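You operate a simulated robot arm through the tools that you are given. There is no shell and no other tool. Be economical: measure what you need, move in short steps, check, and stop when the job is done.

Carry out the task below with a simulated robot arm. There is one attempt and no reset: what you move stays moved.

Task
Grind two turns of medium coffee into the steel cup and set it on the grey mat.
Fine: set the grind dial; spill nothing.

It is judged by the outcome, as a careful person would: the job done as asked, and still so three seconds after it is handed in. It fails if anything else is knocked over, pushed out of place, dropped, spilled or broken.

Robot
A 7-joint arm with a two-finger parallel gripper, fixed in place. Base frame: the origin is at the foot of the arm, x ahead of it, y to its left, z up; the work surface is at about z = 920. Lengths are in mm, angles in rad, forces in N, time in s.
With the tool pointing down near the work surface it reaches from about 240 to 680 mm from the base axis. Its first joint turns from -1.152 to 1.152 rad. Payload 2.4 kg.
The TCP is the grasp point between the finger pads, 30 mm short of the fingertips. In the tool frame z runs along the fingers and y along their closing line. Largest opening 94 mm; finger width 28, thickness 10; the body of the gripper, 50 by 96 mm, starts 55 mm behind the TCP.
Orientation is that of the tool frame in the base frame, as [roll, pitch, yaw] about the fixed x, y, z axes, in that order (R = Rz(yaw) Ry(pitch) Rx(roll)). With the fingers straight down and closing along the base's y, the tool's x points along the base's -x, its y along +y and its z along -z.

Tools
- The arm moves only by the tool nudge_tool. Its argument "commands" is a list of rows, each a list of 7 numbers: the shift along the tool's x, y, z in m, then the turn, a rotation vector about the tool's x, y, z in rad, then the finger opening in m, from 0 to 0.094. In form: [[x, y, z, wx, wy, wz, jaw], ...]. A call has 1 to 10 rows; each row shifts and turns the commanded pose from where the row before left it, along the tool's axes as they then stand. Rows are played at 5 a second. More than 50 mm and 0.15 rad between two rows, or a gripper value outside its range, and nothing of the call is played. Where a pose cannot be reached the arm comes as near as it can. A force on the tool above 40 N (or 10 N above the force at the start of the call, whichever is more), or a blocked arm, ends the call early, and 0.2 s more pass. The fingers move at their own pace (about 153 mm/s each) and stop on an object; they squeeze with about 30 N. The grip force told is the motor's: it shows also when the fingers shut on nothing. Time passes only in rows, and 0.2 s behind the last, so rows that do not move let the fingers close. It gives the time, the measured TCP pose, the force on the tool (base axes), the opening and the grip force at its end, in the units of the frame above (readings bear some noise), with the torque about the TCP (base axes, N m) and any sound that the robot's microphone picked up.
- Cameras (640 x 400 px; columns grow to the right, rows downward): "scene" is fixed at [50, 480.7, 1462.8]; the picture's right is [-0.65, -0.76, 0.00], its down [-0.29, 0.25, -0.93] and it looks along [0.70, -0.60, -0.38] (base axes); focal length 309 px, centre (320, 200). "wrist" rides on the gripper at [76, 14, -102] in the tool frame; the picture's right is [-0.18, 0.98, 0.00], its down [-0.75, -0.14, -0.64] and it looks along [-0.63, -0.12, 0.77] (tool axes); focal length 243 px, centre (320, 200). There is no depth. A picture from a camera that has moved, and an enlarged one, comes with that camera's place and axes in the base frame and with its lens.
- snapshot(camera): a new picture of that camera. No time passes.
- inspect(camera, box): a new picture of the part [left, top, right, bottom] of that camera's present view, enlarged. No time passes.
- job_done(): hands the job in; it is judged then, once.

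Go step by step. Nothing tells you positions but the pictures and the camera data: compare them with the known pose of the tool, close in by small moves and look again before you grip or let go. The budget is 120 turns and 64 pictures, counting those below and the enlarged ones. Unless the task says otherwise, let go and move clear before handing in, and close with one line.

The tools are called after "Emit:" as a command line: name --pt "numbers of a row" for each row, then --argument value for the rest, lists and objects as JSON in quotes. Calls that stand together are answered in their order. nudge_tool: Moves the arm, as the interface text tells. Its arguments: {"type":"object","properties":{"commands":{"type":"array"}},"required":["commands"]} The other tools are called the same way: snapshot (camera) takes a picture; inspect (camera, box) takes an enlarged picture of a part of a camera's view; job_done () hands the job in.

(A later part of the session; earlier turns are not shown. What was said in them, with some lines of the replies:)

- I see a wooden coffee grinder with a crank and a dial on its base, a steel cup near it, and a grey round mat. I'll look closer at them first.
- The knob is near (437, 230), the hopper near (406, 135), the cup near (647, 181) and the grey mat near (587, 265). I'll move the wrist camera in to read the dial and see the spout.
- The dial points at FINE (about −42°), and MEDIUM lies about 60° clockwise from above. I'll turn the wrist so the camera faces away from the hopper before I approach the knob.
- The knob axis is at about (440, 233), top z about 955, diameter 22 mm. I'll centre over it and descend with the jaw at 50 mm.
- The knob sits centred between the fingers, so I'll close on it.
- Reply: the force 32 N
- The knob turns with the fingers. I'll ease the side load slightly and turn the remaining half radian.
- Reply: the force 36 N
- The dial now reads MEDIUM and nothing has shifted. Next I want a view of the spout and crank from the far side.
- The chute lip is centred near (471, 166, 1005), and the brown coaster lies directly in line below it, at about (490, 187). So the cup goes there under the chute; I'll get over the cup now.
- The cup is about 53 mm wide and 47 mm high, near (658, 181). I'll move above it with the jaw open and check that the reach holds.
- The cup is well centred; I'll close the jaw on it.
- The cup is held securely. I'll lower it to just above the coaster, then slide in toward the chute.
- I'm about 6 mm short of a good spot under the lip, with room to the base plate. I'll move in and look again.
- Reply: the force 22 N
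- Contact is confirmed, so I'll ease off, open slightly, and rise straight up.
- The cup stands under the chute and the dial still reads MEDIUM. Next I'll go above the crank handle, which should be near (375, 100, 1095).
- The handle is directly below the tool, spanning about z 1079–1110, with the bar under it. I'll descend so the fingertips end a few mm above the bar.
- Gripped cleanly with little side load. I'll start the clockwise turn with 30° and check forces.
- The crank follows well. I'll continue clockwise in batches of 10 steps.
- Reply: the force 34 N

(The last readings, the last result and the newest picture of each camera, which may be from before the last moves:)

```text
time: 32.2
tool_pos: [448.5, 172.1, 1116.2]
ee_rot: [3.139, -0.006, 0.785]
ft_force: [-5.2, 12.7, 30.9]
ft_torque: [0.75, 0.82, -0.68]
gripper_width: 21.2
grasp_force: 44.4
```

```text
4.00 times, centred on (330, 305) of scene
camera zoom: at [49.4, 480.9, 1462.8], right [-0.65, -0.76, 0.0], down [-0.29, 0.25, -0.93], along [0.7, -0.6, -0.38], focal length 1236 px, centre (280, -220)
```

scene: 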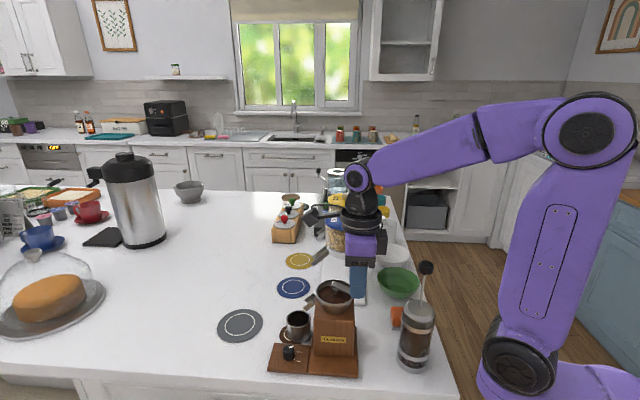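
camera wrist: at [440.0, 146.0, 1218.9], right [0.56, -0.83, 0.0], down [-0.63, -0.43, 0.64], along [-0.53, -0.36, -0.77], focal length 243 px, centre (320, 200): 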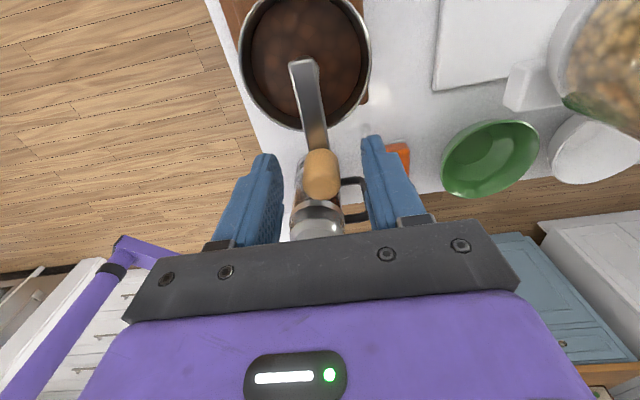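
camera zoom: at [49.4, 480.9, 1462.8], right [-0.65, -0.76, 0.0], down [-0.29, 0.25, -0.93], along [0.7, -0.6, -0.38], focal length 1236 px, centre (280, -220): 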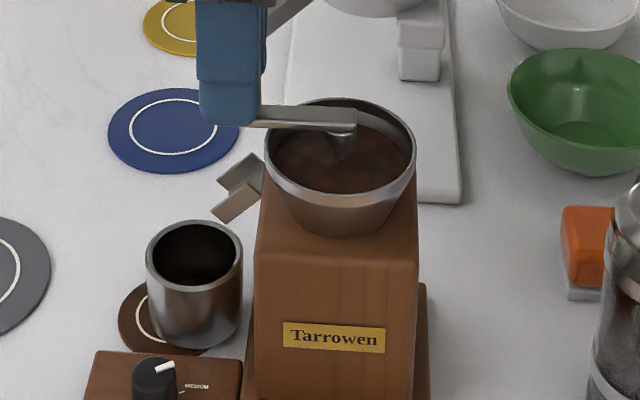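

Emit:
nudge_tool --pt "0 0 -0.0015 0 0 0 0.018" --pt "-0.0017 0.01294 0 0 0 0 0.018" --pt "-0.005 0.01206 0 0 0 0 0.018" --pt "-0.00795 0.01036 0 0 0 0 0.018" --pt "-0.01036 0.00795 0 0 0 0 0.018" --pt "-0.01206 0.005 0 0 0 0 0.018" --pt "-0.01294 0.0017 0 0 0 0 0.018" --pt "0 0 0 0 0 0 0.018"

Emit:
inspect --camera "scene" --box '[270, 255, 390, 355]'

```text
time: 34.0
tool_pos: [447.0, 101.1, 1116.6]
ee_rot: [-3.14, -0.004, 0.785]
ft_force: [-5.5, 23.1, 2.4]
ft_torque: [0.16, -0.12, -0.64]
gripper_width: 20.5
grasp_force: 44.6
```

```text
4.00 times, centred on (330, 305) of scene
camera zoom: at [49.8, 481.4, 1462.6], right [-0.65, -0.76, 0.0], down [-0.29, 0.25, -0.93], along [0.7, -0.6, -0.38], focal length 1236 px, centre (280, -220)
```

zoom: 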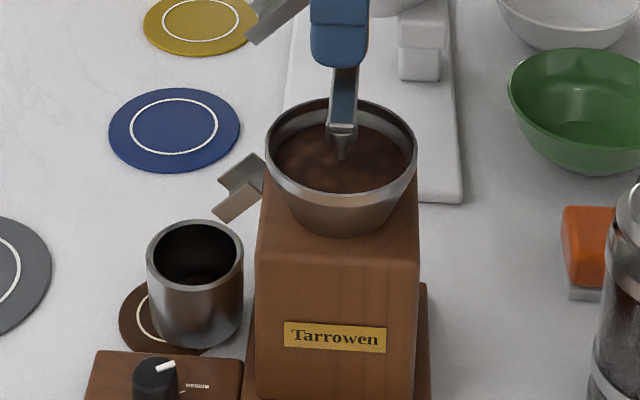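

Half a turn and more done, with grounds arriving in the cup. Continuing to the first full turn.

Emit:
nudge_tool --pt "-0.01294 -0.0022 0 0 0 0 0.018" --pt "-0.01206 -0.0055 0 0 0 0 0.018" --pt "-0.01036 -0.00845 0 0 0 0 0.018" --pt "-0.00795 -0.01036 0 0 0 0 0.018" --pt "-0.005 -0.01206 0 0 0 0 0.018" --pt "-0.0017 -0.01294 0 0 0 0 0.018" --pt "0 0 0 0 0 0 0.018"

Emit:
inspect --camera "scene" --box '[270, 255, 390, 355]'

```text
time: 35.6
tool_pos: [373.4, 102.1, 1118.0]
ee_rot: [-3.141, -0.002, 0.787]
ft_force: [0.1, -8.7, -3.4]
ft_torque: [-0.87, -0.27, -0.28]
gripper_width: 21.2
grasp_force: 44.4
```

```text
4.00 times, centred on (330, 305) of scene
camera zoom: at [50.1, 480.5, 1462.9], right [-0.65, -0.76, 0.0], down [-0.29, 0.25, -0.92], along [0.7, -0.6, -0.38], focal length 1236 px, centre (280, -220)
```

zoom: 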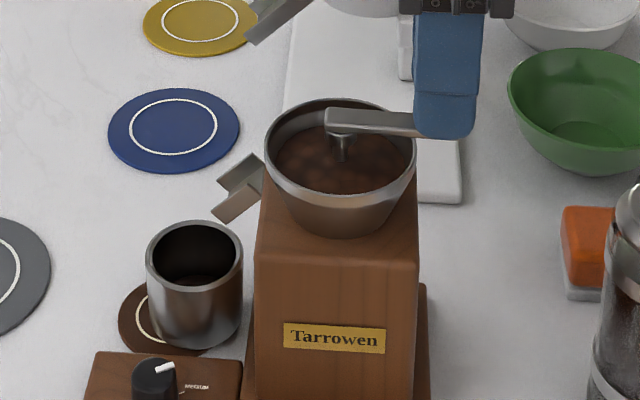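

One full turn is done with no spill. Starting the second turn.

Emit:
nudge_tool --pt "0.0017 -0.01294 0 0 0 0 0.018" --pt "0.005 -0.01206 0 0 0 0 0.018" --pt "0.00795 -0.01036 0 0 0 0 0.018" --pt "0.01036 -0.00795 0 0 0 0 0.018" --pt "0.01206 -0.005 0 0 0 0 0.018" --pt "0.01294 -0.0017 0 0 0 0 0.018" --pt "0 0 0 0 0 0 0.018"

Emit:
nudge_tool --pt "0.01294 0.0022 0 0 0 0 0.018" --pt "0.01206 0.0055 0 0 0 0 0.018" --pt "0.01036 0.00845 0 0 0 0 0.018" --pt "0.00795 0.01036 0 0 0 0 0.018" --pt "0.005 0.01206 0 0 0 0 0.018" --pt "0.0017 0.01294 0 0 0 0 0.018" --pt "0 0 0 0 0 0 0.018"

```text
time: 37.2
tool_pos: [375.4, 171.2, 1119.1]
ee_rot: [-3.14, 0.0, 0.785]
ft_force: [5.6, -5.7, -3.6]
ft_torque: [-0.19, -0.1, -0.04]
gripper_width: 22.9
grasp_force: 4.1
```

```text
time: 38.8
tool_pos: [446.0, 171.0, 1117.5]
ee_rot: [-3.141, -0.003, 0.784]
ft_force: [-0.6, 9.4, 1.9]
ft_torque: [0.41, 0.62, -0.39]
gripper_width: 21.1
grasp_force: 45.1
```

Emit:
inspect --camera "scene" --box '[270, 255, 390, 355]'

```text
4.00 times, centred on (330, 305) of scene
camera zoom: at [50.0, 481.0, 1462.7], right [-0.65, -0.76, 0.0], down [-0.29, 0.25, -0.93], along [0.7, -0.6, -0.38], focal length 1236 px, centre (280, -220)
```

zoom: 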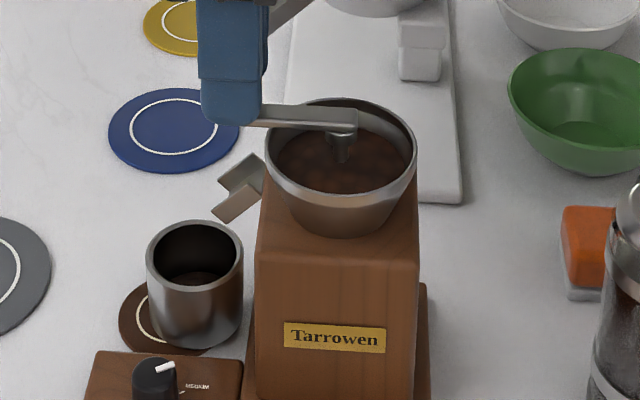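

The crank is at one and a half turns. I'll finish the last half.

Emit:
nudge_tool --pt "-0.0017 0.01294 0 0 0 0 0.018" --pt "-0.005 0.01206 0 0 0 0 0.018" --pt "-0.00795 0.01036 0 0 0 0 0.018" --pt "-0.01036 0.00795 0 0 0 0 0.018" --pt "-0.01206 0.005 0 0 0 0 0.018" --pt "-0.01294 0.0017 0 0 0 0 0.018" --pt "0 0 0 0 0 0 0.018"

Emit:
nudge_tool --pt "-0.01294 -0.0022 0 0 0 0 0.018" --pt "-0.01206 -0.0055 0 0 0 0 0.018" --pt "-0.01036 -0.00845 0 0 0 0 0.018" --pt "-0.00795 -0.01036 0 0 0 0 0.018" --pt "-0.005 -0.01206 0 0 0 0 0.018" --pt "-0.0017 -0.01294 0 0 0 0 0.018" --pt "0 0 0 0 0 0 0.018"

Emit:
inspect --camera "scene" --box '[270, 255, 390, 355]'

Emit:
snapshot --camera "wrist"

```text
time: 40.4
tool_pos: [446.4, 100.3, 1117.6]
ee_rot: [-3.141, -0.001, 0.785]
ft_force: [-4.5, 8.5, 3.4]
ft_torque: [0.21, 0.16, -0.09]
gripper_width: 22.7
grasp_force: 4.1
```

```text
time: 42.0
tool_pos: [373.9, 102.5, 1117.0]
ee_rot: [-3.14, -0.001, 0.79]
ft_force: [-1.9, 5.4, 1.4]
ft_torque: [-0.52, -0.23, 0.28]
gripper_width: 21.1
grasp_force: 45.2
```

```text
4.00 times, centred on (330, 305) of scene
camera zoom: at [49.9, 480.9, 1462.7], right [-0.65, -0.76, 0.0], down [-0.29, 0.25, -0.93], along [0.7, -0.6, -0.38], focal length 1236 px, centre (280, -220)
```

zoom: 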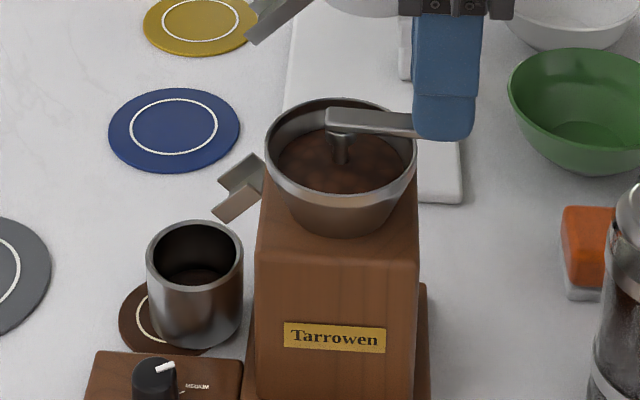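

```text
16 pictures are left
camera wrist: at [436.7, 147.1, 1220.4], right [0.57, -0.82, 0.0], down [-0.63, -0.44, 0.64], along [-0.53, -0.36, -0.77], focal length 243 px, centre (320, 200)
```

wrist: 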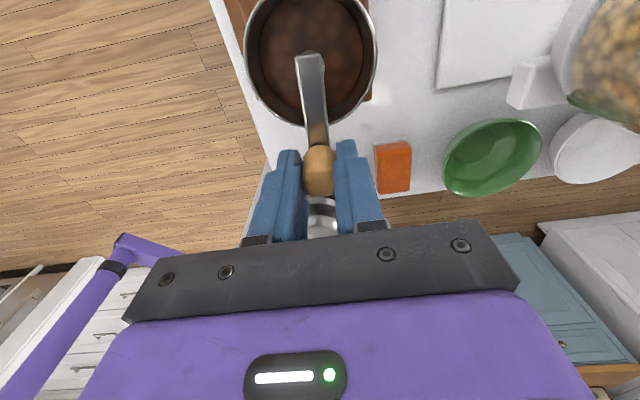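

Two full turns are complete. I'll let go of the handle and rise.

Emit:
nudge_tool --pt "0 0 0 0 0 0 0.04" --pt "0 0 0 0 0 0 0.05" --pt "0 0 -0.03 0 0 0 0.05" --pt "0 0 -0.04 0 0 0 0.05" --pt "0.0431 0.0073 0 0 0 0 0.064" --pt "0.0431 0.0073 0 0 0 0 0.064" --pt "0.0441 0.0073 0 0 0 0 0.064" --pt "0 0 0.04 0 0 0 0.064" --pt "0 0 0 0 0 0 0.064"

Emit:
snapshot --camera "wrist"

Emit:
inspect --camera "scene" --box '[270, 255, 390, 355]'

```text
time: 44.0
tool_pos: [483.8, 178.5, 1145.1]
ee_rot: [-3.141, 0.0, 0.786]
ft_force: [0.2, -0.4, 0.3]
ft_torque: [-0.01, -0.02, 0.01]
gripper_width: 64.0
grasp_force: 0.0
```

```text
15 pictures are left
camera wrist: at [545.9, 223.4, 1248.9], right [0.56, -0.83, 0.0], down [-0.63, -0.43, 0.64], along [-0.53, -0.36, -0.77], focal length 243 px, centre (320, 200)
```

wrist: 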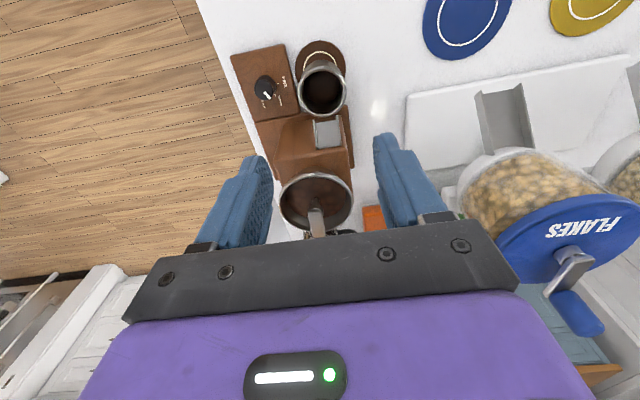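

```text
4.00 times, centred on (330, 305) of scene
camera zoom: at [50.0, 480.7, 1462.8], right [-0.65, -0.76, 0.0], down [-0.29, 0.25, -0.93], along [0.7, -0.6, -0.38], focal length 1236 px, centre (280, -220)
```

zoom: 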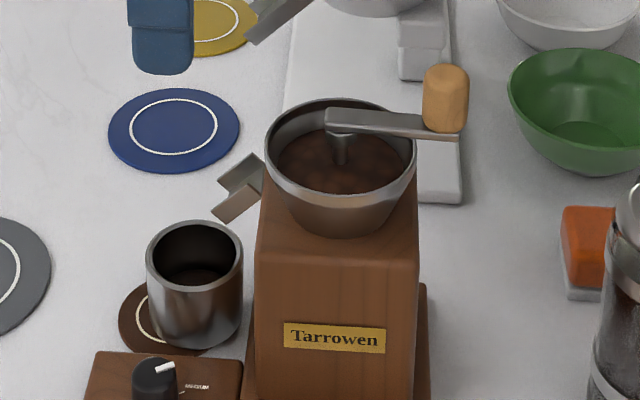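

Emit:
inspect --camera "wrist" --box '[270, 30, 370, 160]'

```text
3.08 times, centred on (320, 95) of wrist
camera zoom: at [545.9, 223.4, 1248.9], right [0.56, -0.83, 0.0], down [-0.63, -0.43, 0.64], along [-0.53, -0.36, -0.77], focal length 746 px, centre (320, 523)
```

zoom: 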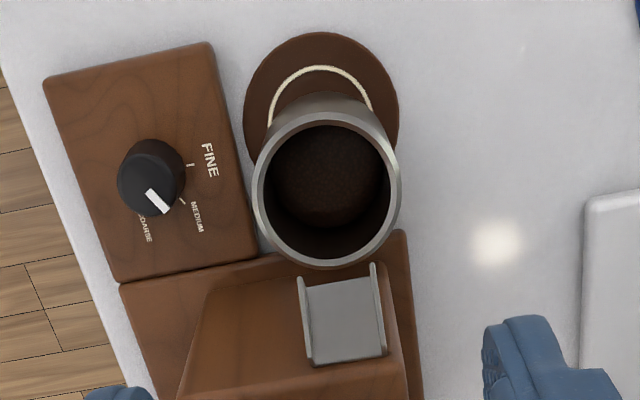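

The cup holds grounds, the dial reads MEDIUM, and the counter is clean. I'll descend straight down around the cup again.

Emit:
nudge_tool --pt "0.0005 0.0005 0.04 0 0 0 0.068" --pt "0 0 0.04 0 0 0 0.068" --pt "0 0 0.04 0 0 0 0.068" --pt "0 0 0.015 0 0 0 0.068" --pt "0 0 0 0 0 0 0.068"

Emit:
snapshot --camera "wrist"

```text
time: 45.2
tool_pos: [484.5, 176.8, 1010.8]
ee_rot: [3.141, 0.0, 0.786]
ft_force: [-0.1, -0.2, 0.4]
ft_torque: [0.01, 0.0, 0.02]
gripper_width: 68.0
grasp_force: 0.1
```

```text
12 pictures are left
camera wrist: at [546.4, 220.3, 1114.1], right [0.56, -0.83, 0.0], down [-0.63, -0.43, 0.64], along [-0.53, -0.36, -0.77], focal length 243 px, centre (320, 200)
```

wrist: 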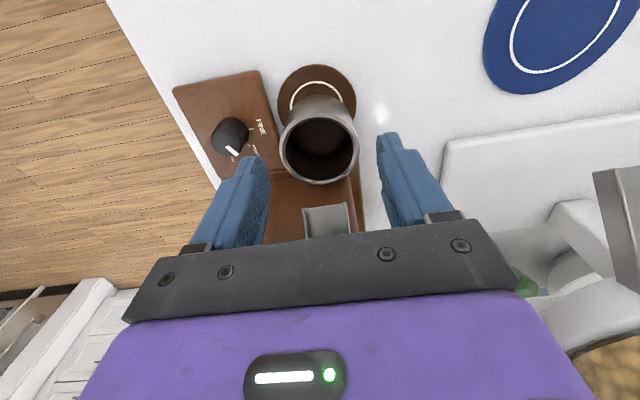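

Emit:
nudge_tool --pt "0 0 0.02 0 0 0 0.068" --pt "0 0 0.015 0 0 0 0.068" --pt "0 0 0.006 0 0 0 0.068" --pt "0 0 0 0 0 0 0.06" --pt "0 0 0 0 0 0 0.046" --pt "0 0 0 0 0 0 0.046"

```text
time: 45.6
tool_pos: [485.3, 176.0, 1003.6]
ee_rot: [3.138, -0.005, 0.786]
ft_force: [-0.3, -0.3, -0.6]
ft_torque: [0.0, 0.01, -0.03]
gripper_width: 67.8
grasp_force: 0.0
stopped in row 1: the force on the tool passed its limit at 66 N (the readings are from after the stop); the commanded pose is now the measured one
```

Something was touched on the way down, so I'll look before moving again.

Emit:
inspect --camera "scene" --box '[270, 255, 370, 355]'

Emit:
snapshot --camera "wrist"

```text
4.00 times, centred on (320, 305) of scene
camera zoom: at [50.0, 480.7, 1462.8], right [-0.65, -0.76, 0.0], down [-0.29, 0.25, -0.93], along [0.7, -0.6, -0.38], focal length 1236 px, centre (320, -220)
```

zoom: 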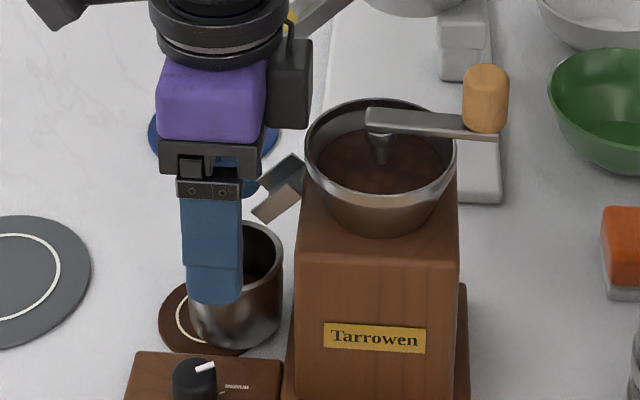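

```text
10 pictures are left
camera wrist: at [547.2, 220.7, 1107.2], right [0.56, -0.83, 0.0], down [-0.64, -0.43, 0.64], along [-0.52, -0.36, -0.77], focal length 243 px, centre (320, 200)
```

wrist: 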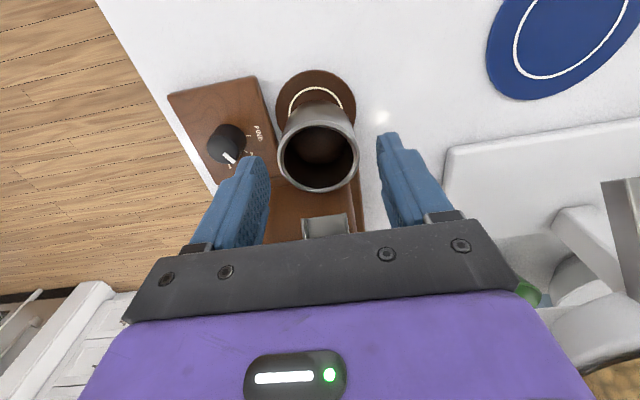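

Nothing moved; the block on the gripper's inner side most likely brushed the hopper rim. I'll back up, shift 6 mm outward (the pads are 28 mm wide, so the cup is still gripped), and descend slowly.

Emit:
nudge_tool --pt "0 0 -0.015 0 0 0 0.068" --pt "0.006 0 0 0 0 0 0.068" --pt "0 0 0.01 0 0 0 0.068" --pt "0 0 0.01 0 0 0 0.068" --pt "0 0 0.01 0 0 0 0.068" --pt "0 0 0 0 0 0 0.068"

```text
time: 47.0
tool_pos: [490.5, 181.8, 988.7]
ee_rot: [3.136, -0.006, 0.786]
ft_force: [-0.5, -1.2, 0.3]
ft_torque: [0.0, -0.03, -0.02]
gripper_width: 68.0
grasp_force: 0.1
```

Emit:
nudge_tool --pt "0 0 0.008 0 0 0 0.068" --pt "0 0 0.007 0 0 0 0.068" --pt "0 0 0.004 0 0 0 0.068" --pt "0 0 0 0 0 0 0.068"

Emit:
snapshot --camera "wrist"

```text
time: 48.0
tool_pos: [489.5, 181.1, 969.2]
ee_rot: [3.139, -0.005, 0.786]
ft_force: [0.4, 0.1, -0.4]
ft_torque: [-0.04, 0.02, 0.01]
gripper_width: 68.1
grasp_force: 0.0
```

```text
9 pictures are left
camera wrist: at [551.6, 225.2, 1073.1], right [0.56, -0.83, 0.0], down [-0.64, -0.43, 0.64], along [-0.52, -0.36, -0.77], focal length 243 px, centre (320, 200)
```

wrist: 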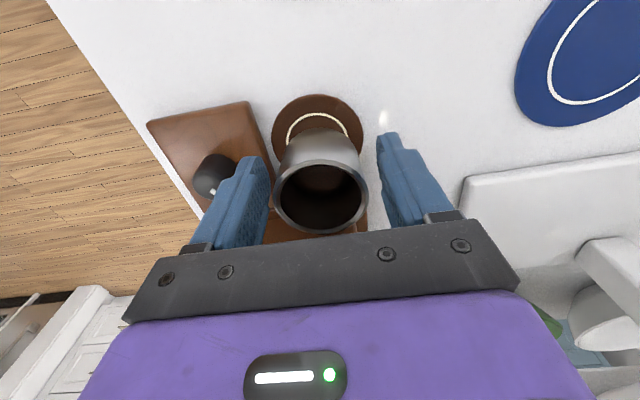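

Clear and centred. I'll grip, raise 4 mm, then draw the cup straight out from under the chute.

Emit:
nudge_tool --pt "0 0 0 0 0 0 0.058" --pt "0 0 0 0 0 0 0.046" --pt "0 0 0 0 0 0 0.046"

Emit:
nudge_tool --pt "0 0 -0.004 0 0 0 0.046" --pt "0 0 -0.003 0 0 0 0.046" --pt "0.01 0 0 0 0 0 0.046" --pt "0.015 0 0 0 0 0 0.046" --pt "0.015 0 0 0 0 0 0.046" --pt "0.01 0 0 0 0 0 0.046" --pt "0 0 -0.015 0 0 0 0.046" --pt "0 0 -0.015 0 0 0 0.046" --pt "0 0 0 0 0 0 0.046"

Emit:
snapshot --camera "wrist"

```text
time: 48.8
tool_pos: [489.3, 181.5, 970.3]
ee_rot: [3.138, -0.006, 0.786]
ft_force: [-0.1, -0.3, 0.2]
ft_torque: [0.01, 0.02, 0.0]
gripper_width: 56.3
grasp_force: 29.6
```

```text
time: 50.8
tool_pos: [524.4, 217.4, 1006.9]
ee_rot: [3.138, -0.006, 0.785]
ft_force: [-0.4, 0.1, 0.3]
ft_torque: [-0.01, 0.01, 0.02]
gripper_width: 55.9
grasp_force: 30.3
```

```text
8 pictures are left
camera wrist: at [586.5, 260.7, 1109.9], right [0.56, -0.83, 0.0], down [-0.64, -0.43, 0.64], along [-0.53, -0.36, -0.77], focal length 243 px, centre (320, 200)
```

wrist: 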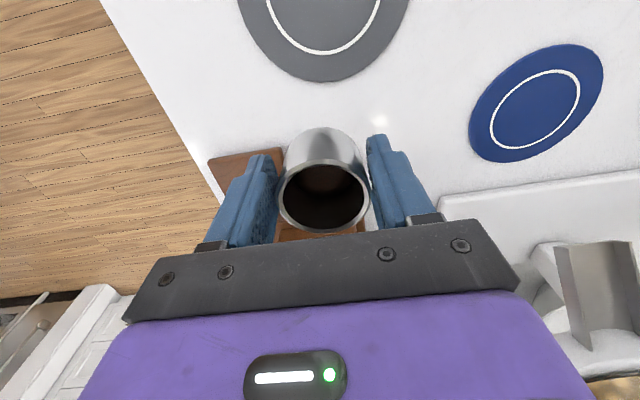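

The grounds stayed in the cup. Now I'll carry it over toward the grey mat, around (600, 267).

Emit:
nudge_tool --pt "0.02 0.004 0 0 0 0 0.046" --pt "0.022 0.005 0 0 0 0 0.046" --pt "0.022 0.004 0 0 0 0 0.046" --pt "0.018 0.004 0 0 0 0 0.046" --pt "0 0 0 0 0 0 0.046"

Emit:
snapshot --camera "wrist"

Emit:
inspect --camera "scene" --box '[190, 270, 310, 360]'

```text
time: 52.0
tool_pos: [595.3, 262.1, 1008.7]
ee_rot: [3.139, -0.005, 0.785]
ft_force: [0.4, -0.4, 0.1]
ft_torque: [0.04, 0.0, 0.01]
gripper_width: 56.1
grasp_force: 30.4
```

```text
7 pictures are left
camera wrist: at [657.5, 305.9, 1112.1], right [0.56, -0.83, 0.0], down [-0.64, -0.43, 0.64], along [-0.53, -0.36, -0.77], focal length 243 px, centre (320, 200)
```

wrist: 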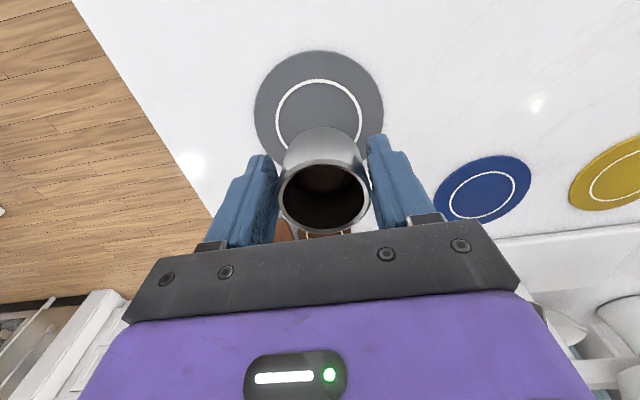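

```text
4.44 times, centred on (250, 315) of scene
camera zoom: at [50.0, 480.7, 1462.8], right [-0.65, -0.76, 0.0], down [-0.29, 0.25, -0.93], along [0.7, -0.6, -0.38], focal length 1373 px, centre (631, -311)
```

zoom: 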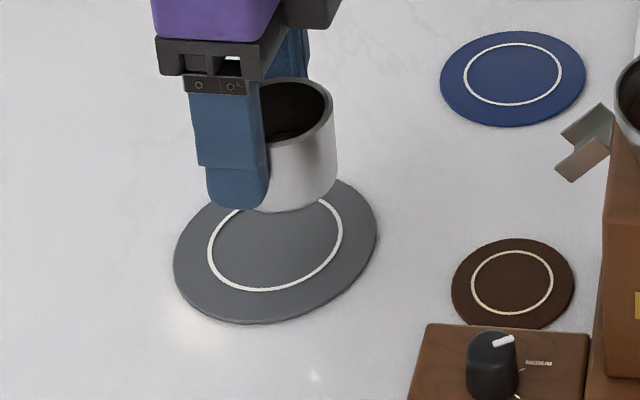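

The mat centre is about 15 mm further outward. I'll move there and lower to just above it.

Emit:
nudge_tool --pt "0.008 0 0 0 0 0 0.046" --pt "0.007 0 0 0 0 0 0.046" --pt "0 0 0.015 0 0 0 0.046" --pt "0 0 0.012 0 0 0 0.046" --pt "0 0 0.007 0 0 0 0.046" --pt "0 0 0 0 0 0 0.046"

Emit:
inspect --camera "scene" --box '[190, 270, 310, 360]'

```text
time: 53.4
tool_pos: [605.2, 272.8, 973.1]
ee_rot: [3.138, -0.005, 0.786]
ft_force: [0.1, 0.7, -0.2]
ft_torque: [0.01, 0.04, 0.03]
gripper_width: 56.0
grasp_force: 30.3
```

```text
4.44 times, centred on (250, 315) of scene
camera zoom: at [50.0, 480.7, 1462.8], right [-0.65, -0.76, 0.0], down [-0.29, 0.25, -0.93], along [0.7, -0.6, -0.38], focal length 1373 px, centre (631, -311)
```

zoom: 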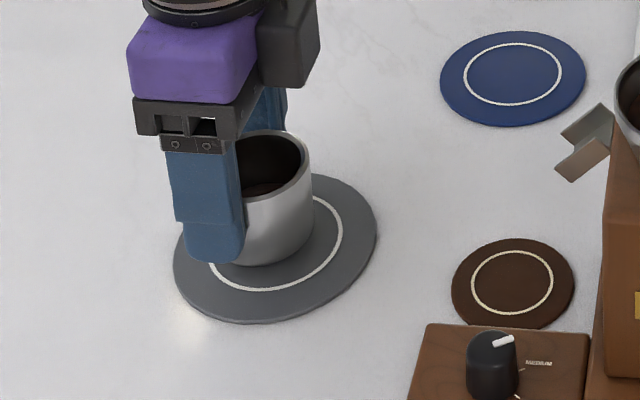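

Emit:
nudge_tool --pt "0 0 0.001 0 0 0 0.046" --pt "0 0 0.001 0 0 0 0.046" --pt "0 0 0 0 0 0 0.046"

```text
time: 54.2
tool_pos: [606.2, 272.4, 971.4]
ee_rot: [3.138, -0.007, 0.786]
ft_force: [-0.1, -0.8, -0.4]
ft_torque: [0.02, -0.03, 0.02]
gripper_width: 56.3
grasp_force: 29.8
```

Emit:
nudge_tool --pt "0 0 0.001 0 0 0 0.046" --pt "0 0 0 0 0 0 0.046"

```text
time: 54.8
tool_pos: [606.0, 272.2, 971.3]
ee_rot: [3.139, -0.005, 0.785]
ft_force: [0.3, 0.6, -0.2]
ft_torque: [0.05, 0.02, -0.01]
gripper_width: 56.2
grasp_force: 30.8
```

Emit:
nudge_tool --pt "0 0 0.001 0 0 0 0.046" --pt "0 0 0 0 0 0 0.046"

```text
time: 55.4
tool_pos: [605.5, 272.7, 970.0]
ee_rot: [3.137, -0.005, 0.785]
ft_force: [0.2, 0.0, -1.2]
ft_torque: [0.01, 0.0, 0.0]
gripper_width: 56.3
grasp_force: 29.5
```

Emit:
nudge_tool --pt "0 0 0.001 0 0 0 0.046" --pt "0 0 0 0 0 0 0.046"

```text
time: 56.0
tool_pos: [606.0, 272.1, 968.9]
ee_rot: [3.137, -0.007, 0.785]
ft_force: [0.3, 0.3, 4.7]
ft_torque: [-0.05, 0.05, -0.03]
gripper_width: 56.3
grasp_force: 29.8
```

The cup has just touched the mat. I'll release it gently and rise clear.

Emit:
nudge_tool --pt "0 0 0 0 0 0 0.06" --pt "0 0 0 0 0 0 0.072" --pt "0 0 -0.02 0 0 0 0.072" --pt "0 0 -0.04 0 0 0 0.072" --pt "0 0 -0.05 0 0 0 0.072" --pt "0 0 -0.05 0 0 0 0.072" --pt "0 0 0 0 0 0 0.072"

Emit:
snapshot --camera "wrist"

Emit:
snapshot --camera "scene"

Emit:
inspect --camera "scene" --box '[210, 250, 370, 390]'

```text
time: 57.6
tool_pos: [603.0, 272.7, 1118.9]
ee_rot: [3.137, -0.006, 0.786]
ft_force: [-0.1, 0.0, 0.5]
ft_torque: [0.02, -0.01, -0.01]
gripper_width: 71.8
grasp_force: 0.0
out of reach, approached as far as the arm can: row 6
```

```text
4 pictures are left
camera wrist: at [664.5, 316.1, 1222.2], right [0.56, -0.83, 0.0], down [-0.64, -0.43, 0.64], along [-0.53, -0.36, -0.77], focal length 243 px, centre (320, 200)
```

wrist: 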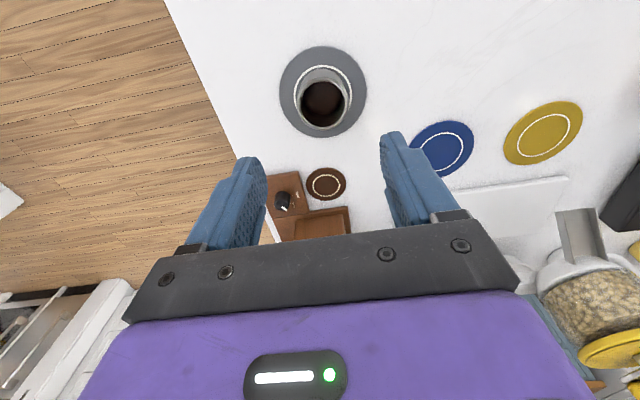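

```text
3 pictures are left
```

scene: 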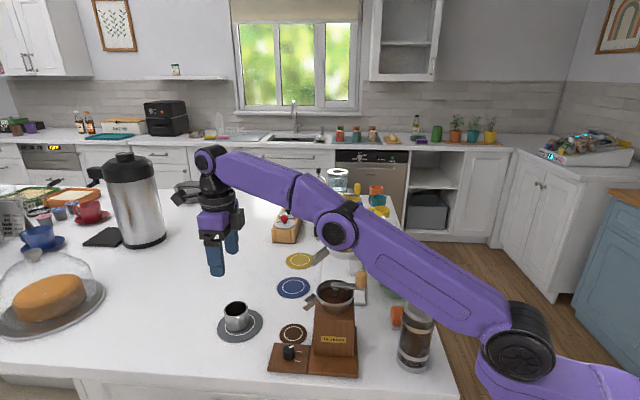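

```text
2.86 times, centred on (290, 320) of scene
camera zoom: at [50.0, 480.7, 1462.8], right [-0.65, -0.76, 0.0], down [-0.29, 0.25, -0.93], along [0.7, -0.6, -0.38], focal length 883 px, centre (406, -143)
```

zoom: 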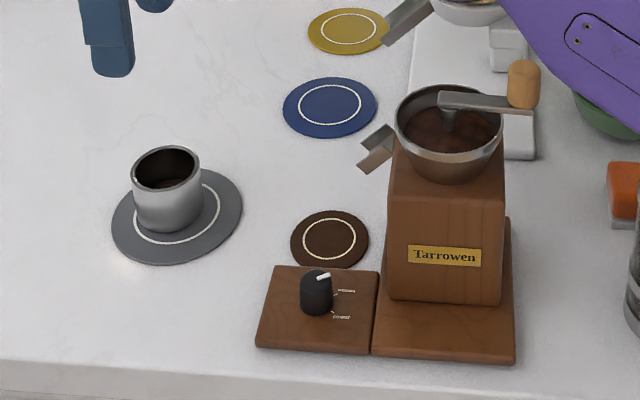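

The cup stands on the grey mat with the grounds in it. The dial reads MEDIUM, everything else is where it was, and the arm is clear, so I'm handing in.

Emit:
job_done

```text
The job is handed in.
```

I set the dial to medium, ground two turns into the steel cup and set it on the grey mat; nothing spilled. On the way back to the cup the arm bumped something, probably the hopper rim, at about 66 N, but nothing visibly moved.
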